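You operate a simulated robot arm through the tools that you are given. There is no shell and no other tool.

You are at the controls of a simulated two-armed robot. One attempt, no reset.

## Task
Dial up the job No 21 on the display and mark the block under the lens with it.
Fine: switch the mains on first and leave it on; shield down before the key goes on, key off after.

It is judged by the outcome, as a careful person would: the job done as asked, and still so three seconds after it is handed in. It fails if anything else is knocked over, pushed out of place, dropped, spilled or broken.

## Robot
Two 7-joint arms with fingered hands on one trunk that stands fixed in place. Base frame: the origin is at the foot of the trunk, x ahead of it, y to its left, z up. Units: cm, degrees, N and s.
The left shoulder is at [7.2, 15.7, 100.9], the right one opposite. With the tool pointing down near the work surface each hand reaches from about 44 to 88 cm from the base axis, measured 20 degrees to its own side. Payload 4 kg a hand.
Tool frame (each hand has its own): the origin (TCP) lies between the finger pads and is the grasp point; the fingertips stand 3 cm ahead of it; z points along the fingers, y is the line along which they close. Largest opening 10.4 cm; the body of the gripper starts 3.5 cm behind the TCP. The gripper is a hand of 3 fingers: y runs from the thumb to the fingers, the wrist lies at [-1.5, -10.4, -17.8] in the tool frame, and closing takes about 1.5 s.
Orientation is that of the tool frame in the base frame, as [roll, pitch, yaw] about the fixed x, y, z axes, in that order (R = Rz(yaw) Ry(pitch) Rx(roll)). With the fingers straight down and the wrist toward the robot, the tool's x, y and z point along [0, 1, 0], [1, 0, 0] and [0, 0, -1] of the base frame.

## Interface
- The arms move only by the tool servo_tool. It takes "left_moves", "right_moves" or both (then of equal length, played together; a hand with none holds still); each is a list of rows, each a list of 6 numbers: the shift along the base's x, y, z in units of 200 mm (1.0 is 200 mm), then the turn, a rotation vector about the base's x, y, z in units of 60 degrees (1.0 is 60 degrees). In form: [[x, y, z, ax, ay, az], ...]. A call has 1 to 20 rows; each row is the pose to reach, as a shift and turn from the pose commanded when the call began. "left_gripper" and "right_gripper" are, for a hand that has rows, the opening, from 0 (shut) to 1 (fully open), set as the call begins (left out, the last holds). A call with a number of a shift or a turn outside -1 to 1 is refused whole. Each row takes 0.2 s and may step no farther than 5 cm and 8.6 degrees from the row before; otherwise, or with a gripper value out of range, the whole call is refused. Where a pose cannot be reached the arm comes as near as it can. A force on the tool above 40 N (or 10 N above the force at the start of the call, whichever is more), or a blocked arm, ends the call early, and 0.2 s more pass. The fingers move at their own pace (about 15.3 cm/s each) and stop on an object; they squeeze with about 23 N. The grip force told is the motor's: it shows also when the fingers shut on nothing. Time passes only in rows, and 0.2 s behind the last, so rows that repeat a pose let the fingers close. The reply holds the time, the measured pose of the TCP, the force on the tool along the base axes, the opening and the grip force, in the units named above and with some noise, with the torque about the TCP (base axes, N m) and any sound that the robot's microphone picked up, and new pictures: "show" is both (left out), scene, wrist or none (wrist: the cameras of the hands that moved).
- Cameras (640 x 400 px; columns grow to the right, rows downward): "scene" is now at [11.74, -0.66, 122.53]; the picture's right is [0.01, -1.00, 0.00], its down [-0.74, -0.01, -0.67] and it looks along [0.67, 0.01, -0.74] (base axes); focal length 214 px, centre (320, 200). "left" rides on the left gripper at [-6.4, -9.4, -11.7] in its tool frame; the picture's right is [-0.72, -0.33, 0.61], its down [0.64, -0.65, 0.40] and it looks along [0.27, 0.68, 0.68] (tool axes); focal length 238 px, centre (320, 200). "right" rides on the right gripper at [6.4, -9.4, -11.7] in its tool frame; the picture's right is [-0.72, 0.33, -0.61], its down [-0.64, -0.65, 0.40] and it looks along [-0.27, 0.68, 0.68] (tool axes); focal length 238 px, centre (320, 200). There is no depth. A picture from a camera that has moved, and an enlarged one, comes with that camera's place and axes in the base frame and with its lens. The place of the scene camera against the robot may be out by one fixed shift of up to 2.5 cm in any direction.
- raise_lower(by): slides the trunk up (or, below 0, down) by that many cm; the arms and the scene camera ride with it, the base frame stays. It gives what a move gives, with no picture.
- set_grasp(shape, hand): the hand has 3 fingers and takes this shape, open, in about a second: jaw (thumb against the fingers, like two jaws); tri (thumb and two fingers); tip (a fingertip pinch); poke (one finger out to press); point (the index stretched); flat (the hand flat); cup (the hand cupped); fist (a fist). The gripper value then closes the fingers along that shape, each until it touches; the sizes above hold for jaw. It gives what a move gives, with no picture.
- head_to(pan, tilt): turns the head with the scene camera to pan (to the left, within 86 degrees either way) and tilt (down, from -29 to 69), counted from straight ahead of the robot. It gives what a move gives, and a new picture of the scene camera.
- zoom(camera, box): a new picture of the part [left, top, right, bottom] of that camera's present view, enlarged. No time passes.
- sign_off(): hands the job in; it is judged then, once.

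Nothing tells you positions but the pictures and the camera data. Unless the task says otherwise, let go and move clear before handing in.

The tools are called after "Call:" as a command line: name --argument value ..., lists and objects as JSON in quotes. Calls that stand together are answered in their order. servo_tool: Moves the arms, as the interface text tells. Its arguments: {"type":"object","properties":{"left_moves":{"type":"array","items":{"type":"array","items":{"type":"number"}}},"left_gripper":{"type":"number"},"right_moves":{"type":"array","items":{"type":"array","items":{"type":"number"}}},"right_gripper":{"type":"number"},"show":{"type":"string","enum":["both","scene","wrist","none"]}},"required":[]} The other tools are called the same way: raise_lower (by) slides the trunk up or down; set_grasp (shape, hand) gives the hand a shape; head_to (pan, tilt) turns the head that bears the scene camera; zoom (camera, box) takes an enlarged picture of a part of a camera's view; sign_off () hands the job in.

At the start:

```text
time_s: 0.0
left_eef_pos: [40.98, 45.42, 123.58]
left_tool_rot: [-180.0, 0.0, 90.0]
left_force: [-1.1, 0.5, 0.0]
left_moment: [0.03, 0.02, 0.0]
left_opening: 10.33
left_grip_force: 0.0
left_shape: jaw
right_eef_pos: [51.09, -3.04, 114.01]
right_tool_rot: [-179.9, 0.1, 89.9]
right_force: [0.0, 0.0, -0.3]
right_moment: [-0.03, 0.0, -0.04]
right_opening: 10.36
right_grip_force: 0.0
right_shape: jaw
trunk travel left (down, up): [-42.5, 51.5]
head pan, tilt: [0.6, 47.5]
```

scene: 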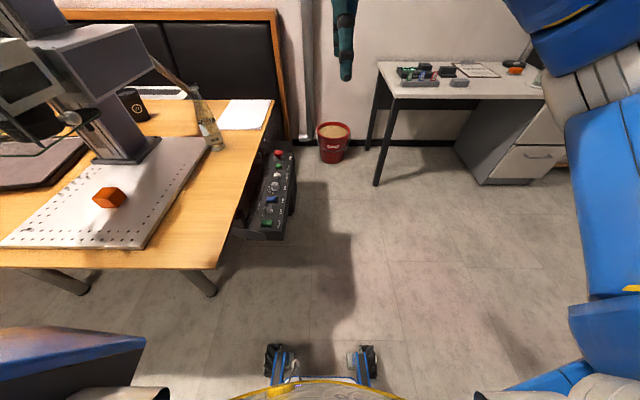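
right: 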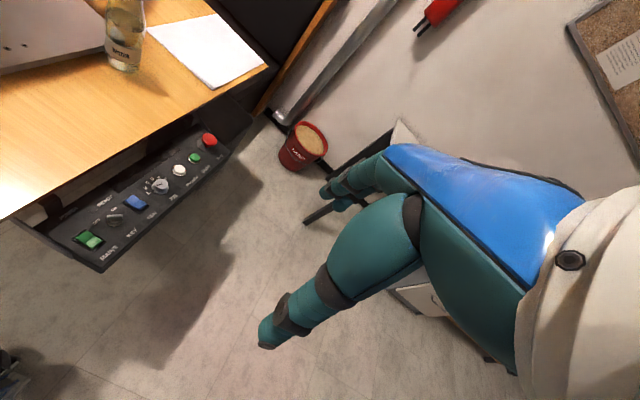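
left: 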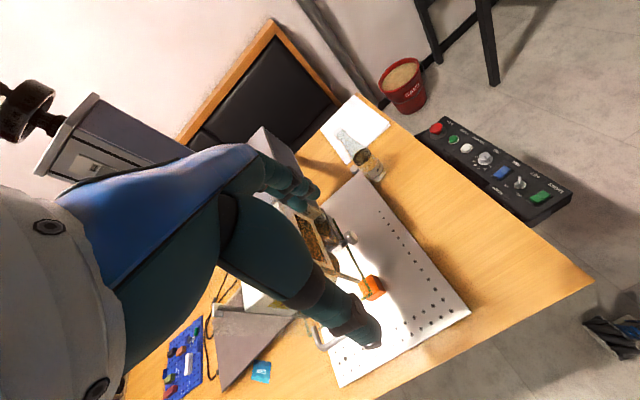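

I see a laser marker on a desk to the left, an orange block on its perforated plate, and a control panel hanging off the desk's right edge. I'll look closer before moving.

Call:
zoom --camera "scene" --box '[220, 130, 320, 250]'

Call:
zoom --camera "right" --box '[40, 100, 260, 280]'

Call:
zoom --camera "left" --box '[400, 100, 600, 230]'

Call:
head_to --pan 45 --tilt 40

```text
3.33 times, centred on (270, 190) of scene
camera zoom: at [11.74, -0.66, 122.53], right [0.01, -1.0, 0.0], down [-0.74, -0.01, -0.67], along [0.67, 0.01, -0.74], focal length 715 px, centre (487, 233)
```

zoom: 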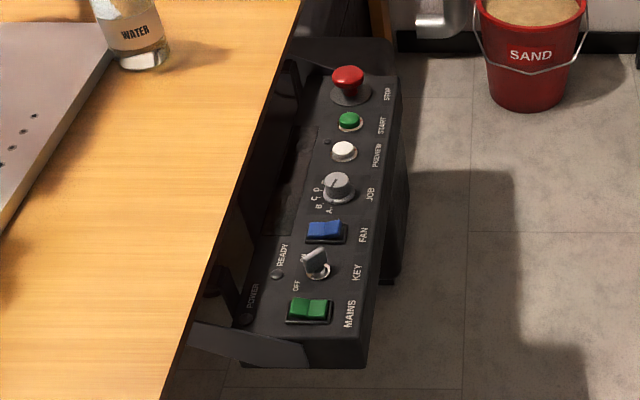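

```text
2.22 times, centred on (150, 190) of right
camera zoom: at [41.75, 3.29, 125.55], right [0.33, -0.72, 0.61], down [-0.65, -0.64, -0.4], along [0.68, -0.27, -0.68], focal length 530 px, centre (698, 222)
```

zoom: 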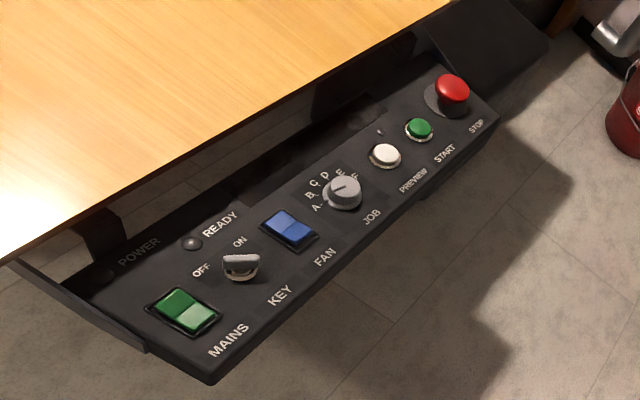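

```text
3.08 times, centred on (500, 165) of left
camera zoom: at [31.69, 39.0, 135.33], right [-0.33, -0.72, -0.61], down [-0.65, 0.64, -0.4], along [0.68, 0.27, -0.68], focal length 733 px, centre (-234, 308)
```

zoom: 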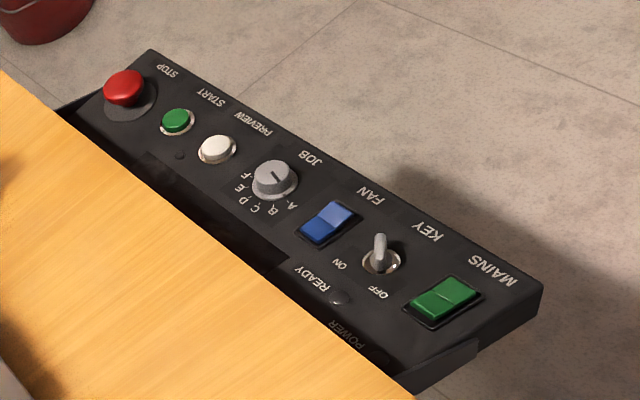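

```text
time_s: 1.1
left_eef_pos: [40.96, 45.53, 123.7]
left_tool_rot: [-179.9, -0.1, 89.9]
left_force: [0.0, 1.3, 0.1]
left_moment: [0.02, -0.01, -0.02]
left_opening: 10.36
left_grip_force: 0.1
left_shape: jaw
right_eef_pos: [50.93, -2.98, 113.97]
right_tool_rot: [179.9, 0.1, 90.0]
right_force: [0.1, 0.5, 0.4]
right_moment: [0.02, -0.01, -0.02]
right_opening: 10.36
right_grip_force: 0.0
right_shape: jaw
trunk travel left (down, up): [-42.5, 51.5]
head pan, tilt: [45.0, 40.0]
camera scene: at [9.83, 5.27, 123.59], right [0.71, -0.71, 0.0], down [-0.46, -0.46, -0.76], along [0.54, 0.54, -0.64], focal length 214 px, centre (320, 200)
```

scene: 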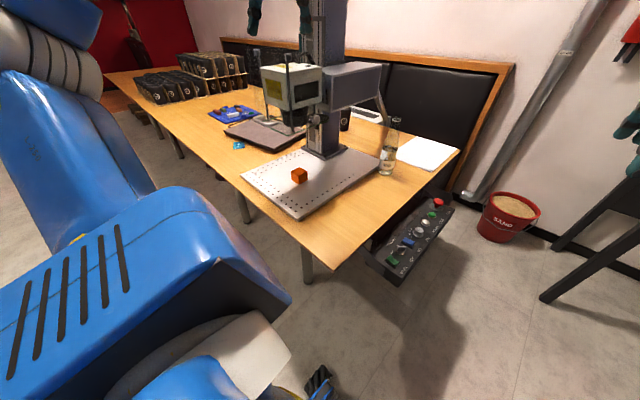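

The machine head has a yellowish window and a box with a display; I'll zoom in on the head and the panel to find the shield and display.

Call:
zoom --camera "scene" --box '[220, 40, 400, 220]'

Call:
zoom --camera "scene" --box '[350, 180, 460, 290]'

Call:
zoom --camera "left" --box '[180, 120, 420, 400]'

Call:
zoom --camera "scene" --box '[140, 40, 280, 160]'

```text
2.22 times, centred on (310, 130) of scene
camera zoom: at [9.83, 5.27, 123.59], right [0.71, -0.71, 0.0], down [-0.46, -0.46, -0.76], along [0.54, 0.54, -0.64], focal length 477 px, centre (342, 356)
```

zoom: 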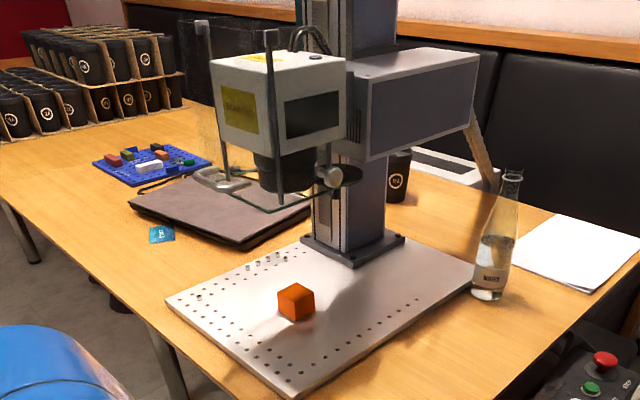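

```text
3.64 times, centred on (405, 235) of scene
camera zoom: at [9.83, 5.27, 123.59], right [0.71, -0.71, 0.0], down [-0.46, -0.46, -0.76], along [0.54, 0.54, -0.64], focal length 780 px, centre (11, 73)
```

zoom: 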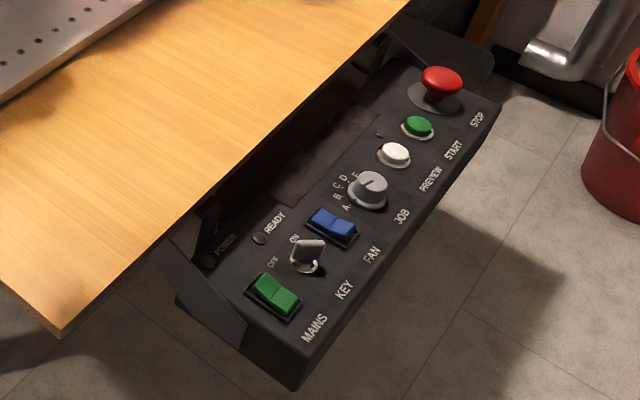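

```text
1.43 times, centred on (300, 260) of left
camera zoom: at [31.57, 38.94, 135.39], right [-0.33, -0.72, -0.61], down [-0.65, 0.64, -0.4], along [0.68, 0.27, -0.68], focal length 340 px, centre (349, 114)
```

zoom: 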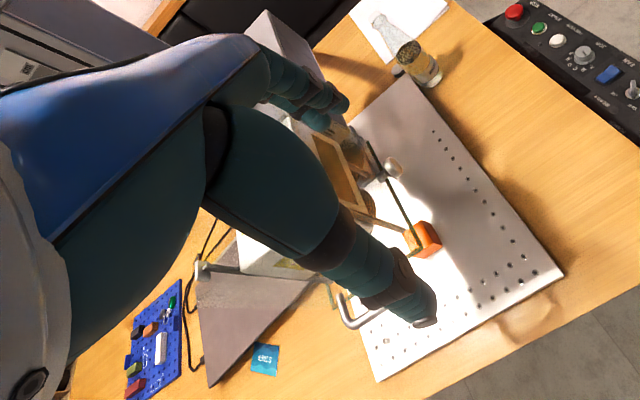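

```text
3.33 times, centred on (210, 100) of scene
camera zoom: at [9.83, 5.27, 123.59], right [0.71, -0.71, 0.0], down [-0.46, -0.46, -0.76], along [0.54, 0.54, -0.64], focal length 715 px, centre (687, 533)
```

zoom: 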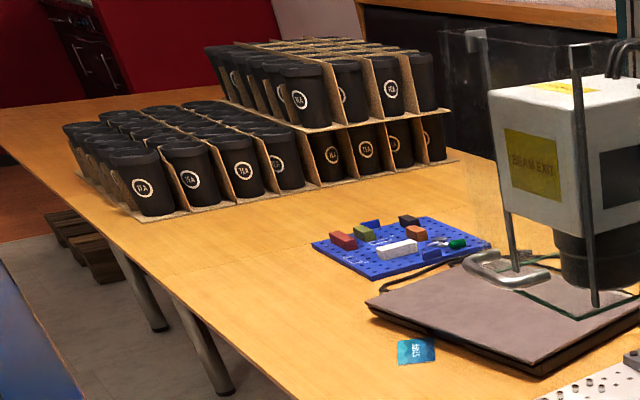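

The key sits near [57.6, 17.2, 68.7] and the block near [53.7, 60, 78], with the lens straight above it at about z 98. I'll zoom on the shield and try another head angle to see its mechanism.

Call:
zoom --camera "scene" --box '[255, 40, 345, 140]'

Call:
zoom --camera "left" --box '[280, 180, 400, 360]'

Call:
servo_tool --left_moves '[[-0.2, 0.1, 0, 0, 0, 0], [-0.4, 0.2, 0, 0, 0, 0], [-0.5, 0.4, 0, 0, 0, 0], [-0.5, 0.6, 0, 0, 0, 0], [-0.5, 0.8, 0, 0, 0, 0]]' --show "both"

```text
4.00 times, centred on (300, 90) of scene
camera zoom: at [9.83, 5.27, 123.59], right [0.71, -0.71, 0.0], down [-0.46, -0.46, -0.76], along [0.54, 0.54, -0.64], focal length 858 px, centre (400, 640)
```

zoom: 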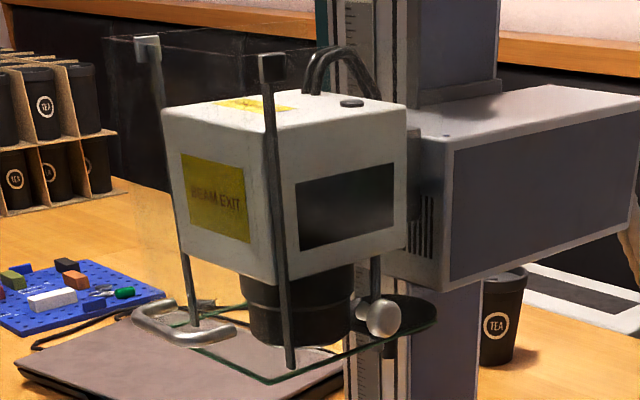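

```text
2.22 times, centred on (340, 270) of left
camera zoom: at [31.57, 38.94, 135.39], right [-0.33, -0.72, -0.61], down [-0.65, 0.64, -0.4], along [0.68, 0.27, -0.68], focal length 530 px, centre (276, 44)
```

zoom: 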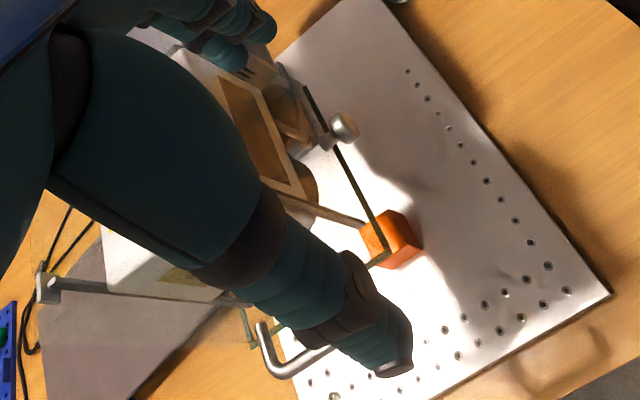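

```text
time_s: 2.3
left_eef_pos: [30.78, 61.3, 123.8]
left_tool_rot: [179.2, 0.0, 89.7]
left_force: [2.3, 0.6, -3.2]
left_moment: [-0.06, 0.11, -0.04]
left_opening: 10.39
left_grip_force: 0.1
left_shape: jaw
left hand out of reach, approached as far as the arm can: row 2
right_eef_pos: [50.89, -3.02, 114.19]
right_tool_rot: [180.0, 0.1, 89.9]
right_force: [0.1, -0.8, -0.3]
right_moment: [0.0, -0.03, -0.01]
right_opening: 10.34
right_grip_force: 0.0
right_shape: jaw
trunk travel left (down, up): [-42.5, 51.5]
head pan, tilt: [45.0, 40.0]
camera scene: at [9.59, 5.33, 123.61], right [0.71, -0.71, 0.0], down [-0.45, -0.46, -0.77], along [0.54, 0.54, -0.64], focal length 214 px, centre (320, 200)
camera left: at [21.1, 54.87, 135.39], right [-0.32, -0.72, -0.62], down [-0.64, 0.64, -0.41], along [0.7, 0.27, -0.67], focal length 238 px, centre (320, 200)
```

scene: 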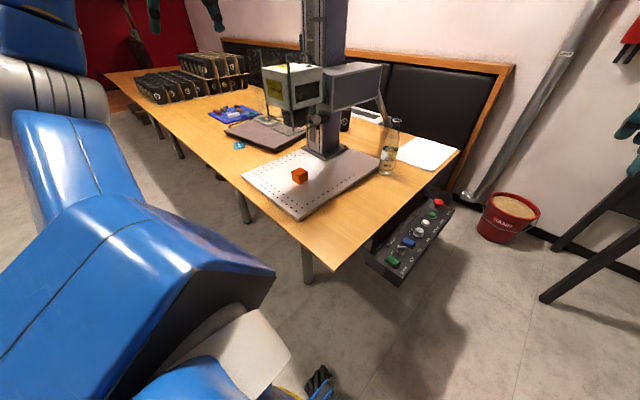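
left: 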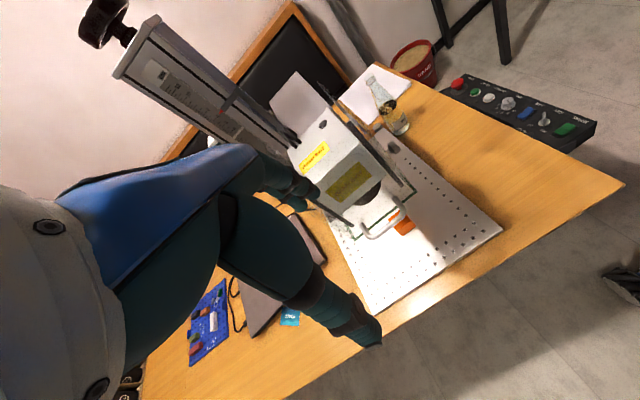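

The shield looks like a three-sided glass guard with corner posts, a D-handle at the front and a round knob on the right side. I'll zoom in more from the left camera.

Call:
zoom --camera "left" --box '[270, 80, 430, 250]'

Call:
zoom --camera "scene" --box '[290, 90, 340, 140]'

Call:
zoom --camera "scene" --box '[250, 80, 330, 150]'

```text
2.35 times, centred on (350, 165) of left
camera zoom: at [21.1, 54.87, 135.39], right [-0.32, -0.72, -0.62], down [-0.64, 0.64, -0.41], along [0.7, 0.27, -0.67], focal length 561 px, centre (249, 282)
```

zoom: 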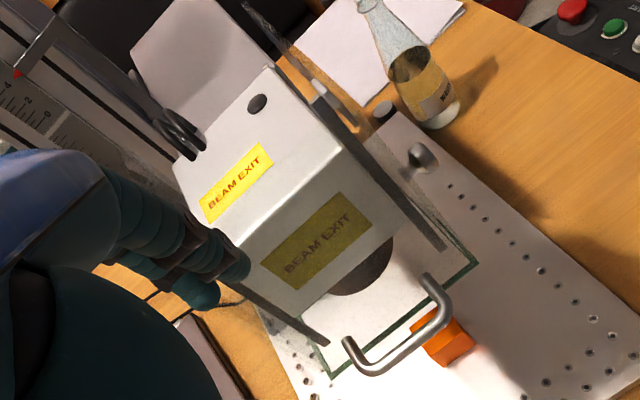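

```text
8.00 times, centred on (315, 115) of scene
camera zoom: at [9.59, 5.33, 123.61], right [0.71, -0.71, 0.0], down [-0.45, -0.46, -0.77], along [0.54, 0.54, -0.64], focal length 1716 px, centre (360, 880)
```

zoom: 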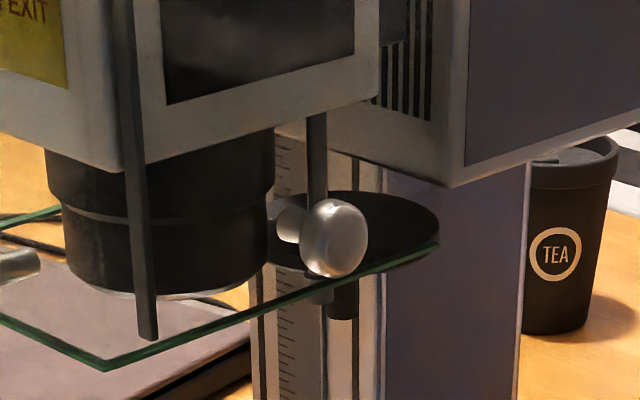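

```text
5.71 times, centred on (290, 115) of scene
camera zoom: at [9.59, 5.33, 123.61], right [0.71, -0.71, 0.0], down [-0.45, -0.46, -0.77], along [0.54, 0.54, -0.64], focal length 1226 px, centre (491, 686)
```

zoom: 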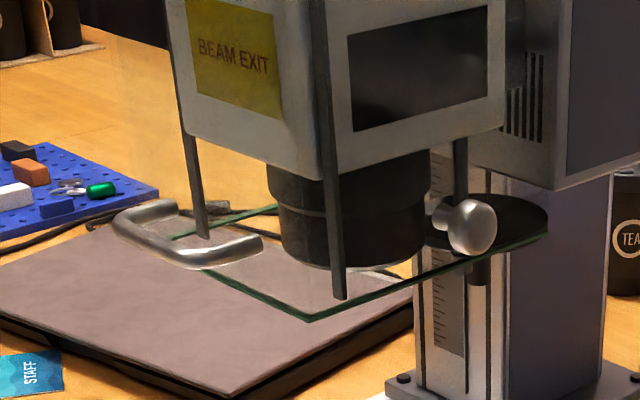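

The shield box spans roughly x 45–63, y 54–66, with its bottom edge at z≈98.5; the handle is near [43, 60.8, 101] and a knob near [53.5, 50.7, 102]. I'll turn the right hand to get its camera looking at the right side of the machine.

Call:
servo_tool --right_moves '[[0, 0, 0, 0, 0, 0.14], [0, 0, 0, 0, 0, 0.28], [0, 0, 0, 0, 0, 0.42], [0, 0, 0, 0, 0, 0.56], [0, 0, 0, 0, 0, 0.7], [0, 0, 0, 0, 0, 0.84], [0, 0, 0, 0, 0, 0.98]]' --show "both"

```text
time_s: 3.9
left_eef_pos: [30.87, 61.42, 123.6]
left_tool_rot: [179.9, 0.1, 89.9]
left_force: [-0.1, 1.2, 0.7]
left_moment: [-0.01, 0.01, -0.01]
left_opening: 10.38
left_grip_force: 0.0
left_shape: jaw
right_eef_pos: [51.09, -3.07, 113.97]
right_tool_rot: [180.0, 0.1, 148.9]
right_force: [-0.5, -0.5, -0.4]
right_moment: [-0.04, -0.01, 0.02]
right_opening: 10.36
right_grip_force: 0.1
right_shape: jaw
trunk travel left (down, up): [-42.5, 51.5]
head pan, tilt: [45.0, 40.0]
camera scene: at [9.84, 5.31, 123.59], right [0.71, -0.71, 0.0], down [-0.46, -0.46, -0.76], along [0.54, 0.54, -0.65], focal length 214 px, centre (320, 200)
camera right: at [40.76, -7.94, 125.58], right [0.78, -0.09, 0.61], down [0.21, -0.89, -0.4], along [0.58, 0.45, -0.68], focal length 238 px, centre (320, 200)
```

scene: 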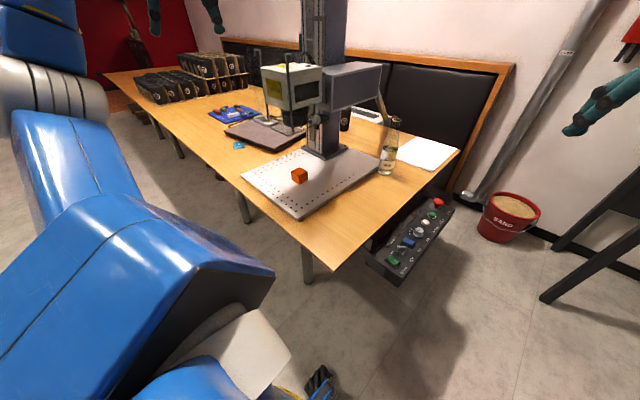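
right: 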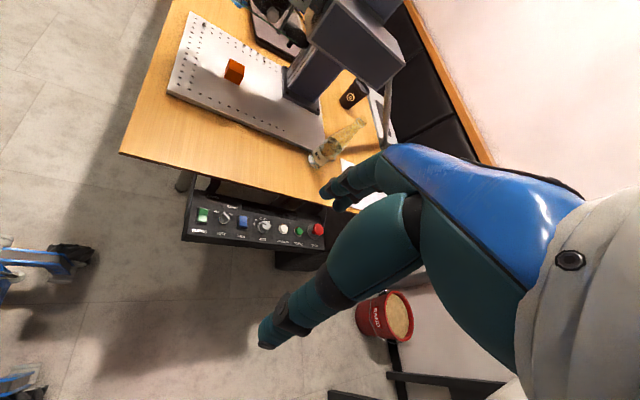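

Call:
zoom --camera "right" --box '[170, 0, 420, 140]'

Call:
zoom --camera "right" --box '[170, 160, 350, 270]'

```text
2.56 times, centred on (295, 70) of right
camera zoom: at [40.76, -7.94, 125.58], right [0.78, -0.09, 0.61], down [0.21, -0.89, -0.4], along [0.58, 0.45, -0.68], focal length 610 px, centre (384, 533)
```

zoom: 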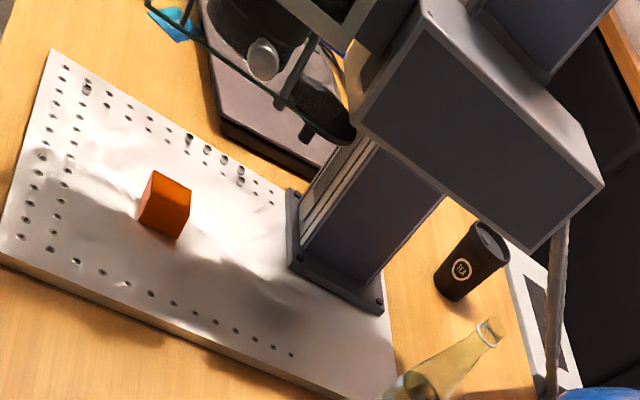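

```text
3.56 times, centred on (260, 215) of right
camera zoom: at [40.76, -7.94, 125.58], right [0.78, -0.09, 0.61], down [0.21, -0.89, -0.4], along [0.58, 0.45, -0.68], focal length 848 px, centre (533, 147)
```

zoom: 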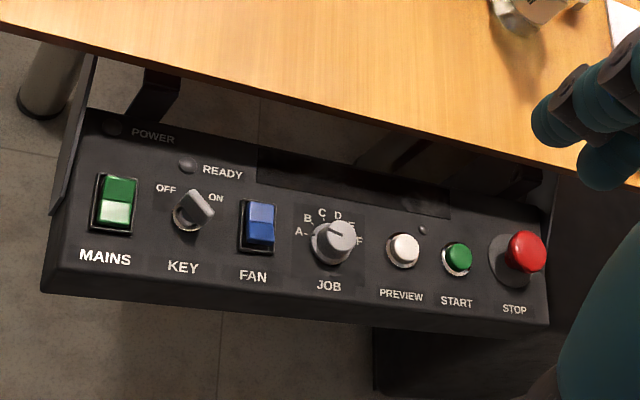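

The panel is horizontal at z≈67.2 with the desk edge at y≈24.8. Next I'll bring the right camera round to look level at the right side of the shield.

Call:
servo_tool --right_moves '[[-0.03, 0.12, -0.05, 0.12, 0, 0], [-0.06, 0.24, -0.1, 0.24, 0, 0], [-0.09, 0.36, -0.15, 0.36, 0, 0], [-0.12, 0.48, -0.2, 0.48, 0, 0], [-0.15, 0.6, -0.25, 0.6, 0, 0], [-0.18, 0.72, -0.3, 0.72, 0, 0], [-0.21, 0.85, -0.35, 0.83, 0, 0]]' --show "both"

```text
time_s: 5.5
left_eef_pos: [30.81, 61.43, 123.45]
left_tool_rot: [179.9, 0.1, 89.9]
left_force: [-0.1, 0.2, -0.1]
left_moment: [0.04, 0.01, -0.04]
left_opening: 10.38
left_grip_force: 0.0
left_shape: jaw
right_eef_pos: [46.85, 14.24, 106.97]
right_tool_rot: [134.6, -23.3, 158.7]
right_force: [-0.1, 0.0, 0.3]
right_moment: [0.01, 0.02, -0.02]
right_opening: 10.38
right_grip_force: 0.1
right_shape: jaw
trunk travel left (down, up): [-42.5, 51.5]
head pan, tilt: [45.0, 40.0]
camera scene: at [9.82, 5.44, 123.59], right [0.71, -0.71, 0.0], down [-0.46, -0.46, -0.76], along [0.54, 0.54, -0.65], focal length 214 px, centre (320, 200)
camera right: at [36.54, 1.99, 110.84], right [0.78, -0.53, 0.32], down [0.21, -0.26, -0.94], along [0.58, 0.81, -0.1], focal length 238 px, centre (320, 200)
```

scene: 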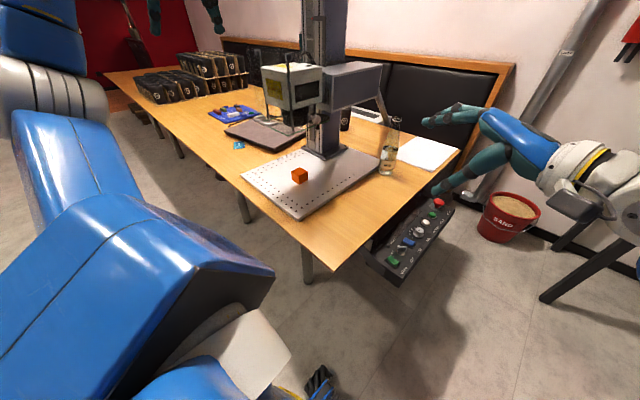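
right: 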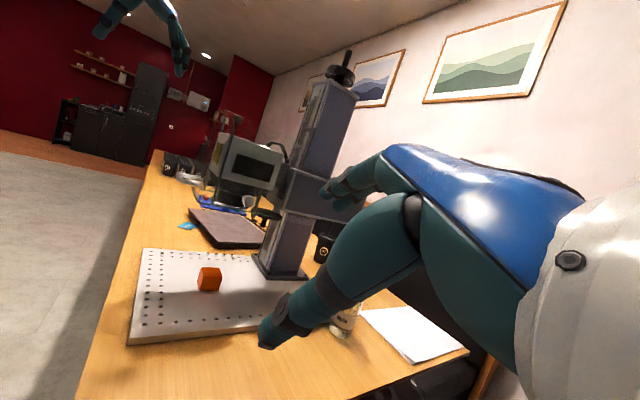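

Call:
zoom --camera "right" --box '[170, 100, 290, 300]'

Call:
zoom --camera "right" --box '[185, 100, 285, 230]'

Call:
zoom --camera "right" --box '[220, 180, 280, 230]'

```text
2.00 times, centred on (230, 200) of right
camera zoom: at [36.54, 1.99, 110.84], right [0.78, -0.53, 0.32], down [0.21, -0.26, -0.94], along [0.58, 0.81, -0.1], focal length 477 px, centre (500, 200)
```

zoom: 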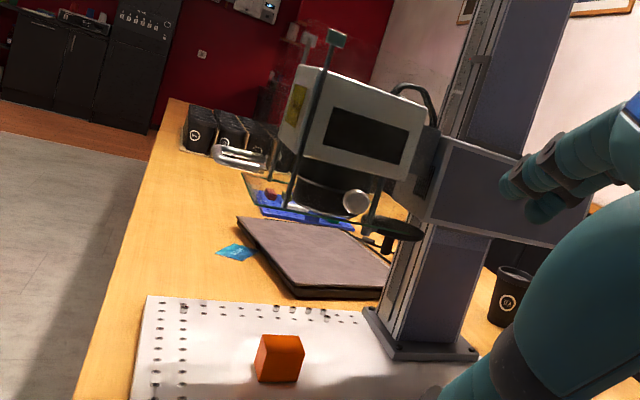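

```text
3.08 times, centred on (235, 165) of right
camera zoom: at [36.54, 1.99, 110.84], right [0.78, -0.53, 0.32], down [0.21, -0.26, -0.94], along [0.58, 0.81, -0.1], focal length 733 px, centre (582, 308)
```

zoom: 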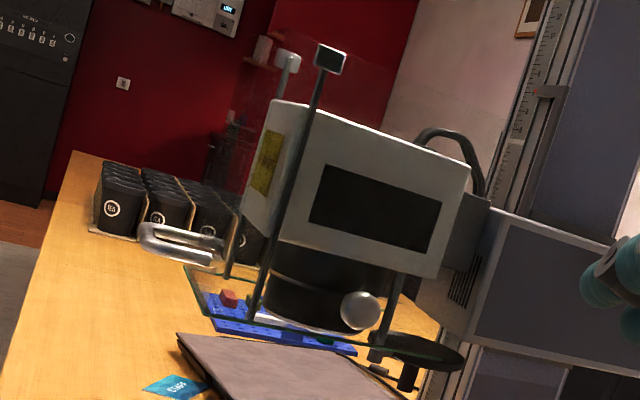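

```text
8.00 times, centred on (250, 205) of right
camera zoom: at [36.54, 1.99, 110.84], right [0.78, -0.53, 0.32], down [0.21, -0.26, -0.94], along [0.58, 0.81, -0.1], focal length 1907 px, centre (880, 160)
```

zoom: 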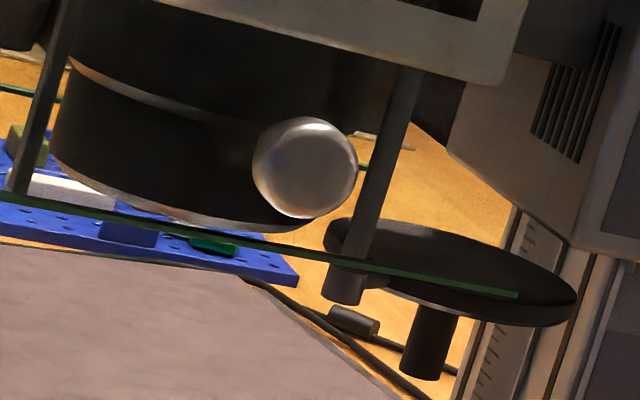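

From the side, the shield is a glass box whose bottom edge sits just under the lens, with about 22 cm of travel down to the plate. Mains must come first, so I'm taking the right hand back to fingers-down and over the panel for a close look.

Call:
servo_tool --right_moves '[[0, 0.05, -0.05, -0.12, 0, 0], [0, 0.1, -0.1, -0.24, 0, 0], [0, 0.15, -0.15, -0.36, 0, 0], [0, 0.2, -0.2, -0.48, 0, 0], [0, 0.2, -0.25, -0.6, 0, 0], [0, 0.2, -0.3, -0.72, 0, 0], [0, 0.2, -0.35, -0.83, 0, 0]]' --show "none"

Call:
servo_tool --right_moves '[[0, 0.0, -0.05, 0, 0, -0.14], [0, 0.0, -0.1, 0, 0, -0.28], [0, 0.0, -0.15, 0, 0, -0.42], [0, 0.0, -0.2, 0, 0, -0.56], [0, 0.0, -0.25, 0, 0, -0.7], [0, 0.0, -0.3, 0, 0, -0.84], [0, 0.0, -0.35, 0, 0, -0.98]]' --show "both"

Call:
zoom --camera "right" --box '[0, 0, 400, 300]'

```text
time_s: 7.1
left_eef_pos: [30.87, 61.4, 123.55]
left_tool_rot: [180.0, 0.1, 90.0]
left_force: [0.1, 0.3, -0.6]
left_moment: [-0.02, 0.02, -0.05]
left_opening: 10.38
left_grip_force: 0.0
left_shape: jaw
right_eef_pos: [46.69, 18.08, 100.1]
right_tool_rot: [-179.7, -0.1, 148.9]
right_force: [0.2, 0.2, -0.7]
right_moment: [-0.02, 0.03, -0.02]
right_opening: 10.38
right_grip_force: 0.1
right_shape: jaw
trunk travel left (down, up): [-42.5, 51.5]
head pan, tilt: [45.0, 40.0]
```

```text
time_s: 8.7
left_eef_pos: [30.91, 61.4, 123.59]
left_tool_rot: [179.9, 0.0, 89.9]
left_force: [-0.4, 0.2, 0.3]
left_moment: [0.02, 0.03, 0.02]
left_opening: 10.39
left_grip_force: 0.1
left_shape: jaw
right_eef_pos: [46.72, 18.04, 93.08]
right_tool_rot: [-179.9, 0.1, 89.9]
right_force: [-0.6, 0.0, 0.3]
right_moment: [0.04, -0.02, -0.01]
right_opening: 10.35
right_grip_force: 0.0
right_shape: jaw
trunk travel left (down, up): [-42.5, 51.5]
head pan, tilt: [45.0, 40.0]
camera scene: at [9.78, 5.51, 123.58], right [0.71, -0.71, 0.0], down [-0.46, -0.46, -0.76], along [0.54, 0.54, -0.65], focal length 214 px, centre (320, 200)
camera right: at [37.4, 24.3, 104.55], right [0.32, -0.72, 0.61], down [-0.65, -0.64, -0.4], along [0.68, -0.27, -0.68], focal length 238 px, centre (320, 200)
```

scene: 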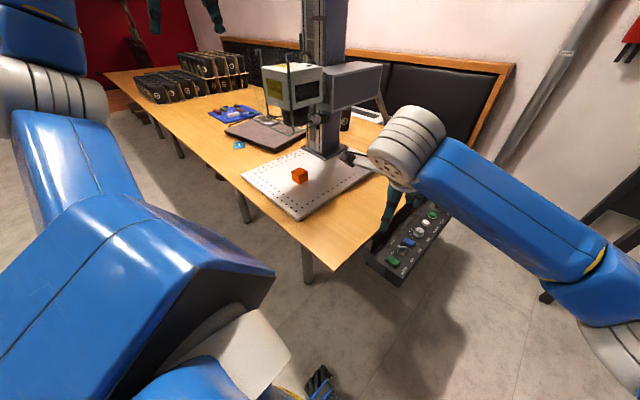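
right: 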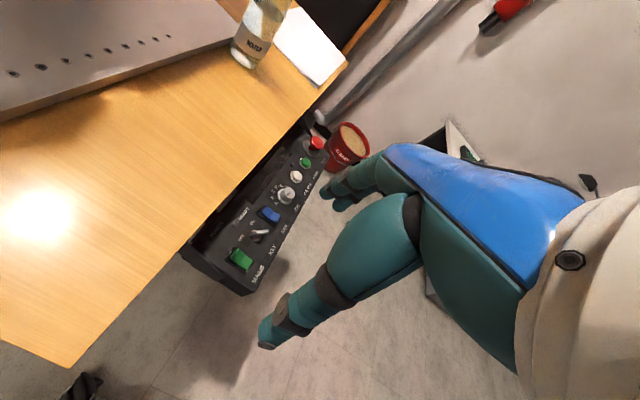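

```text
1.33 times, centred on (200, 150) of right
camera zoom: at [37.4, 24.3, 104.55], right [0.32, -0.72, 0.61], down [-0.65, -0.64, -0.4], along [0.68, -0.27, -0.68], focal length 318 px, centre (480, 267)
```

zoom: 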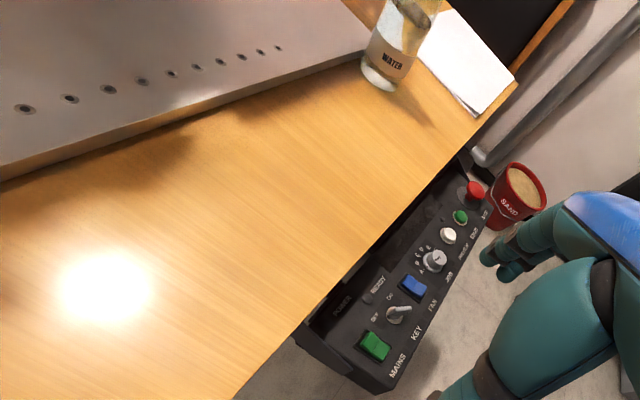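

Call:
zoom --camera "right" --box '[180, 120, 340, 300]'

Call:
zoom --camera "right" --box '[215, 200, 295, 280]'

```text
2.22 times, centred on (260, 210) of right
camera zoom: at [37.4, 24.3, 104.55], right [0.32, -0.72, 0.61], down [-0.65, -0.64, -0.4], along [0.68, -0.27, -0.68], focal length 530 px, centre (453, 178)
```

zoom: 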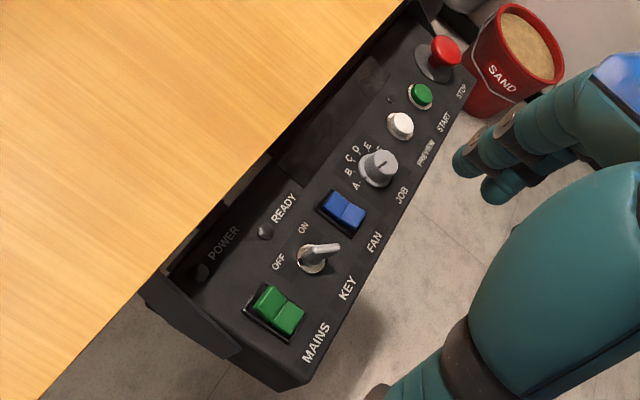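

```text
5.00 times, centred on (255, 240) of right
camera zoom: at [37.4, 24.3, 104.55], right [0.32, -0.72, 0.61], down [-0.65, -0.64, -0.4], along [0.68, -0.27, -0.68], focal length 1192 px, centre (645, 0)
```

zoom: 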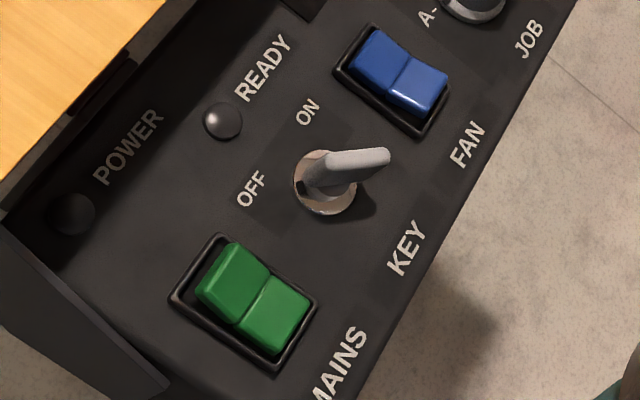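

Both rockers have their far (+y) half raised, so mains is off and I should press its far half near [52.6, 18.3, 68.5]. I'll close the right fingers and hover over it.

Call:
servo_tool --right_moves '[[0.1, 0.01, -0.1, 0, 0, 0], [0.2, 0.015, -0.2, 0, 0, 0], [0.295, 0.015, -0.4, 0, 0, 0], [0.295, 0.015, -0.6, 0, 0, 0], [0.295, 0.015, -0.75, 0, 0, 0], [0.295, 0.015, -0.8, 0, 0, 0], [0.295, 0.015, -0.8, 0, 0, 0], [0.295, 0.015, -0.8, 0, 0, 0]]' --right_gripper 0 --show "both"

Call:
zoom --camera "right" --box '[200, 180, 420, 400]'

```text
time_s: 10.5
left_eef_pos: [30.85, 61.27, 123.44]
left_tool_rot: [179.9, 0.0, 90.0]
left_force: [-0.4, -0.4, 0.2]
left_moment: [0.0, 0.01, 0.01]
left_opening: 10.33
left_grip_force: 0.0
left_shape: jaw
right_eef_pos: [52.66, 18.27, 77.0]
right_tool_rot: [179.9, 0.0, 90.0]
right_force: [-0.2, -0.1, -0.4]
right_moment: [0.01, 0.01, 0.03]
right_opening: 0.0
right_grip_force: 22.8
right_shape: jaw
trunk travel left (down, up): [-42.5, 51.5]
head pan, tilt: [45.0, 40.0]
camera scene: at [9.8, 5.46, 123.58], right [0.71, -0.71, 0.0], down [-0.46, -0.46, -0.76], along [0.54, 0.54, -0.65], focal length 214 px, centre (320, 200)
camera right: at [43.28, 24.52, 88.51], right [0.33, -0.72, 0.61], down [-0.65, -0.64, -0.4], along [0.68, -0.27, -0.68], focal length 238 px, centre (320, 200)
```

scene: 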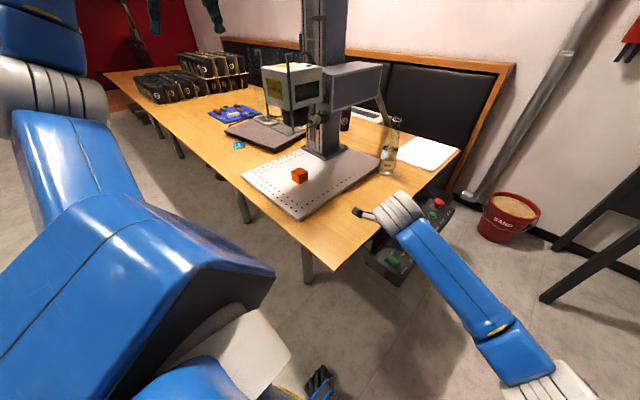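
right: 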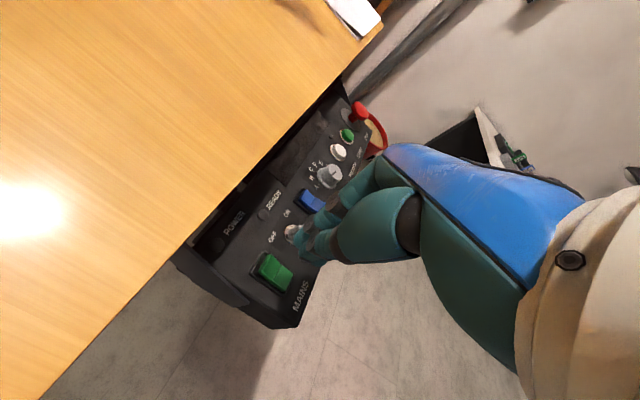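

```text
1.82 times, centred on (310, 290) of right
camera zoom: at [43.28, 24.52, 88.51], right [0.33, -0.72, 0.61], down [-0.65, -0.64, -0.4], along [0.68, -0.27, -0.68], focal length 433 px, centre (338, 36)
```

zoom: 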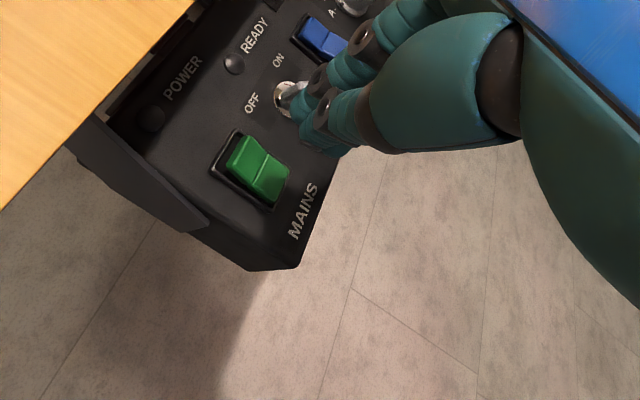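

The fingertips line up with the far half of the mains rocker. I'll press down now.

Call:
servo_tool --right_moves '[[0, 0, -0.1, 0, 0, 0], [0, 0, -0.2, 0, 0, 0], [0, 0, -0.25, 0, 0, 0], [0, 0, -0.275, 0, 0, 0], [0, 0, -0.3, 0, 0, 0], [0, 0, -0.32, 0, 0, 0], [0, 0, -0.34, 0, 0, 0]]' --show "both"

Call:
zoom --camera "right" --box '[200, 180, 420, 400]'

```text
time_s: 12.1
left_eef_pos: [30.78, 61.09, 123.67]
left_tool_rot: [179.9, -0.1, 90.1]
left_force: [-0.3, -0.1, 0.1]
left_moment: [0.03, 0.03, 0.01]
left_opening: 10.36
left_grip_force: 0.1
left_shape: jaw
right_eef_pos: [52.79, 18.4, 71.25]
right_tool_rot: [179.0, -0.7, 90.4]
right_force: [-3.6, -2.8, 18.2]
right_moment: [-0.11, 0.21, 0.0]
right_opening: 0.01
right_grip_force: 23.0
right_shape: jaw
trunk travel left (down, up): [-42.5, 51.5]
head pan, tilt: [45.0, 40.0]
stopped in row 7 (right hand): the force on the tool passed its limit at 43 N (the readings are from after the stop); the commanded pose is now the measured one
camera scene: at [9.59, 5.32, 123.61], right [0.71, -0.71, 0.0], down [-0.45, -0.46, -0.77], along [0.54, 0.54, -0.64], focal length 214 px, centre (320, 200)
camera right: at [43.16, 24.48, 82.69], right [0.32, -0.73, 0.61], down [-0.64, -0.64, -0.42], along [0.7, -0.26, -0.67], focal length 238 px, centre (320, 200)
```

scene: 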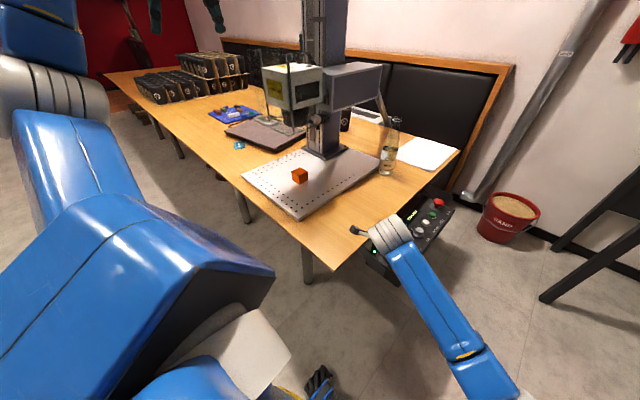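
right: 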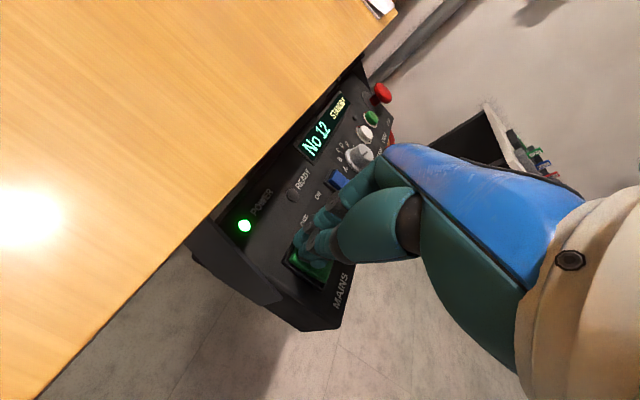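

```text
1.82 times, centred on (310, 290) of right
camera zoom: at [43.16, 24.48, 82.69], right [0.32, -0.73, 0.61], down [-0.64, -0.64, -0.42], along [0.7, -0.26, -0.67], focal length 433 px, centre (338, 36)
```

zoom: 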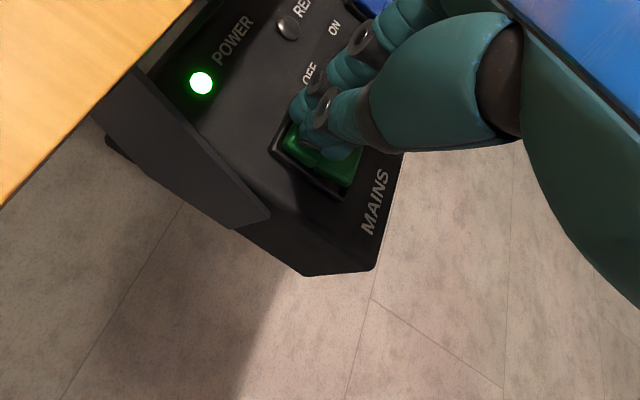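

Mains is on: the POWER lamp is lit and the display reads "No 12 STANDBY". I'll lift off and look at the dial and display.

Call:
servo_tool --right_moves '[[0, 0, 0.1, 0, 0, 0], [0, 0, 0.3, 0, 0, 0], [0, 0, 0.5, 0, 0, 0], [0.05, 0, 0.7, 0, 0, 0], [0.15, 0, 0.7, 0, 0, 0]]' --right_gripper 0.5 --show "both"

Call:
zoom --camera "right" --box '[180, 90, 360, 290]'

Call:
zoom --camera "right" --box '[220, 130, 320, 220]'

```text
time_s: 13.3
left_eef_pos: [31.01, 61.16, 123.51]
left_tool_rot: [179.9, 0.0, 90.0]
left_force: [0.4, -1.0, -0.5]
left_moment: [0.0, -0.02, 0.0]
left_opening: 10.39
left_grip_force: 0.1
left_shape: jaw
right_eef_pos: [56.48, 17.65, 84.65]
right_tool_rot: [179.2, 0.2, 89.6]
right_force: [1.1, -0.1, 0.6]
right_moment: [0.0, -0.02, -0.02]
right_opening: 5.17
right_grip_force: 0.2
right_shape: jaw
trunk travel left (down, up): [-42.5, 51.5]
head pan, tilt: [45.0, 40.0]
camera scene: at [9.85, 5.47, 123.58], right [0.71, -0.71, 0.0], down [-0.46, -0.46, -0.76], along [0.54, 0.54, -0.65], focal length 214 px, centre (320, 200)
camera right: at [46.93, 24.08, 96.06], right [0.31, -0.72, 0.62], down [-0.65, -0.64, -0.41], along [0.69, -0.28, -0.67], focal length 238 px, centre (320, 200)
```

scene: 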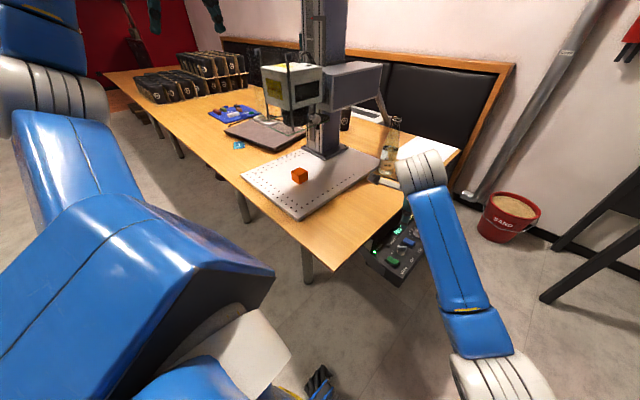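
right: 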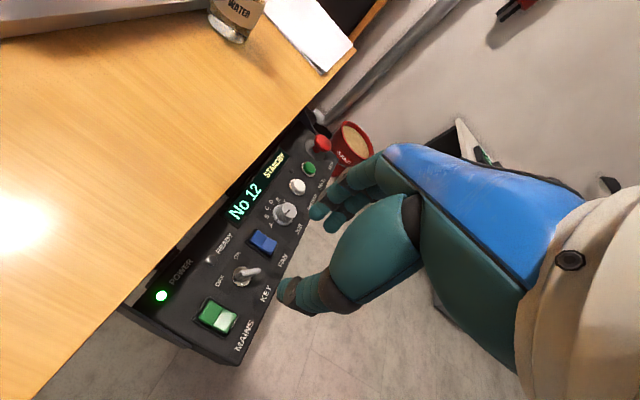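

```text
2.00 times, centred on (270, 190) of right
camera zoom: at [46.93, 24.08, 96.06], right [0.31, -0.72, 0.62], down [-0.65, -0.64, -0.41], along [0.69, -0.28, -0.67], focal length 477 px, centre (420, 220)
```

zoom: 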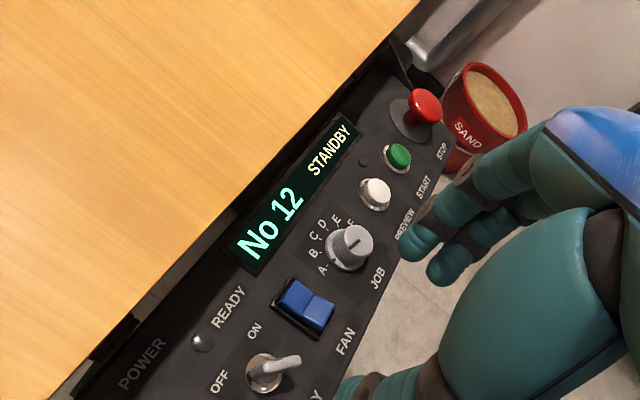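

```text
4.44 times, centred on (270, 175) of right
camera zoom: at [46.93, 24.08, 96.06], right [0.31, -0.72, 0.62], down [-0.65, -0.64, -0.41], along [0.69, -0.28, -0.67], focal length 1059 px, centre (542, 311)
```

zoom: 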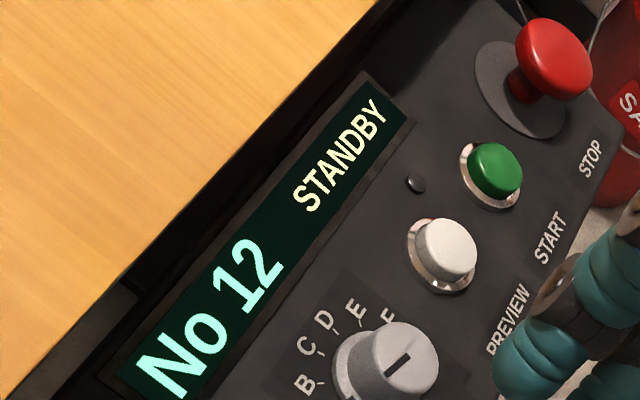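

Call:
zoom --camera "right" --box '[262, 185, 312, 230]'

Call:
zoom --camera "right" --box '[220, 245, 270, 295]'

```text
8.89 times, centred on (287, 208) of right
camera zoom: at [46.93, 24.08, 96.06], right [0.31, -0.72, 0.62], down [-0.65, -0.64, -0.41], along [0.69, -0.28, -0.67], focal length 2119 px, centre (613, 133)
```

zoom: 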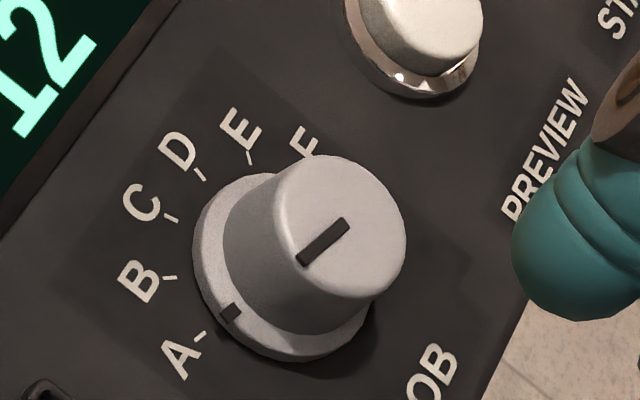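

```text
8.00 times, centred on (245, 270) of right
camera zoom: at [46.93, 24.08, 96.06], right [0.31, -0.72, 0.62], down [-0.65, -0.64, -0.41], along [0.69, -0.28, -0.67], focal length 1907 px, centre (920, -360)
```

zoom: 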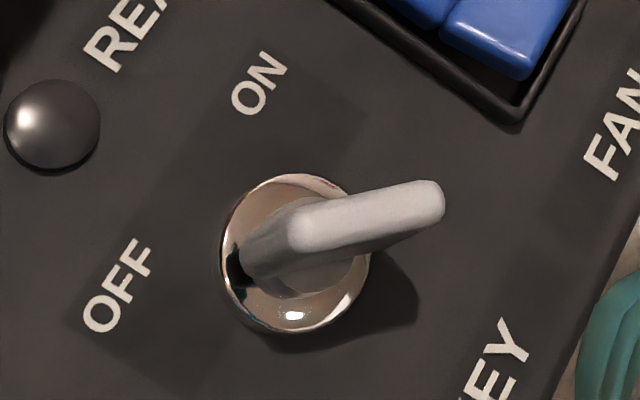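

The dial is on A (No 12) and the six positions run clockwise about 30° apart; its axis is near [68.3, 16.6], top z≈69.7. I'll hover over it with the hand turned +30°, so I can turn it clockwise.

Call:
servo_tool --right_moves '[[0.1, -0.02, 0, 0, 0, 0.1], [0.25, -0.04, 0, 0, 0, 0.2], [0.4, -0.06, 0, 0, 0, 0.3], [0.55, -0.08, -0.05, 0, 0, 0.4], [0.625, -0.09, -0.15, 0, 0, 0.5], [0.625, -0.09, -0.2, 0, 0, 0.5], [0.625, -0.09, -0.2, 0, 0, 0.5]]' --right_gripper 0.4 --show "both"

Call:
zoom --camera "right" --box '[200, 120, 420, 320]'

Call:
head_to --pan 15 --tilt 42

```text
time_s: 14.9
left_eef_pos: [30.79, 61.14, 123.67]
left_tool_rot: [179.9, -0.1, 90.1]
left_force: [0.1, -0.2, -0.3]
left_moment: [0.0, 0.01, 0.03]
left_opening: 10.37
left_grip_force: 0.1
left_shape: jaw
right_eef_pos: [68.19, 16.43, 80.86]
right_tool_rot: [179.3, -0.4, 120.2]
right_force: [-0.4, -0.7, 0.2]
right_moment: [-0.01, -0.02, -0.02]
right_opening: 4.22
right_grip_force: 0.1
right_shape: jaw
trunk travel left (down, up): [-42.5, 51.5]
head pan, tilt: [45.0, 40.0]
camera scene: at [9.83, 5.46, 123.58], right [0.71, -0.71, 0.0], down [-0.46, -0.46, -0.76], along [0.54, 0.54, -0.65], focal length 214 px, centre (320, 200)
camera right: at [56.94, 17.0, 92.42], right [0.64, -0.47, 0.61], down [-0.24, -0.88, -0.42], along [0.73, 0.12, -0.67], focal length 238 px, centre (320, 200)
```

scene: 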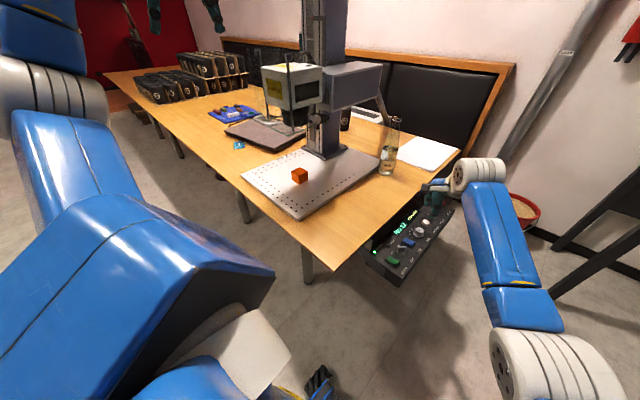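
right: 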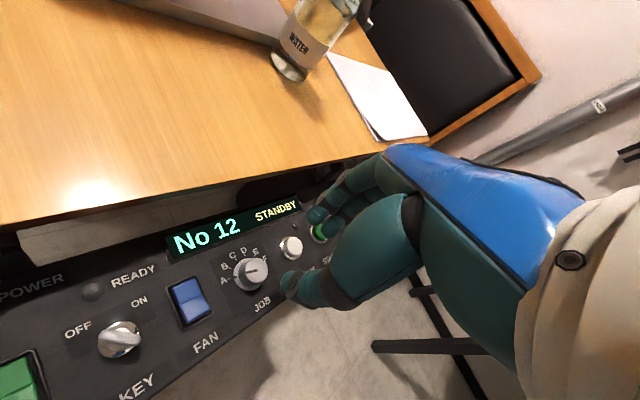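

```text
2.00 times, centred on (310, 220) of right
camera zoom: at [56.94, 17.0, 92.42], right [0.64, -0.47, 0.61], down [-0.24, -0.88, -0.42], along [0.73, 0.12, -0.67], focal length 477 px, centre (340, 160)
```

zoom: 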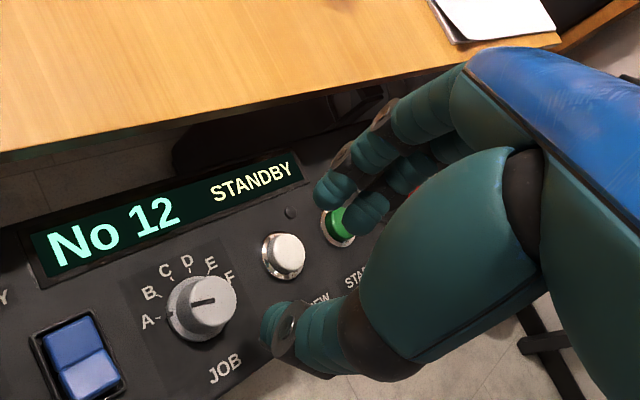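

```text
time_s: 15.9
left_eef_pos: [30.89, 61.02, 123.63]
left_tool_rot: [179.9, -0.1, 90.0]
left_force: [0.7, 0.7, 0.4]
left_moment: [0.01, 0.02, 0.0]
left_opening: 10.36
left_grip_force: 0.0
left_shape: jaw
right_eef_pos: [68.26, 16.52, 80.97]
right_tool_rot: [179.3, -0.5, 120.2]
right_force: [0.0, 0.5, 0.4]
right_moment: [0.01, 0.0, -0.03]
right_opening: 4.18
right_grip_force: 0.1
right_shape: jaw
trunk travel left (down, up): [-42.5, 51.5]
head pan, tilt: [15.0, 42.0]
camera scene: at [11.89, 1.61, 123.3], right [0.26, -0.97, 0.0], down [-0.65, -0.18, -0.74], along [0.72, 0.19, -0.67], focal length 214 px, centre (320, 200)
```

scene: 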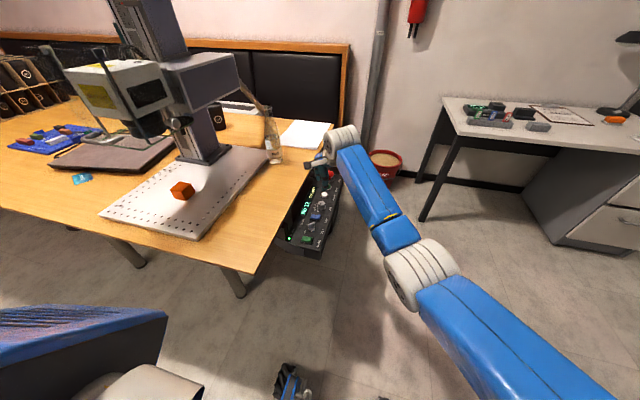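

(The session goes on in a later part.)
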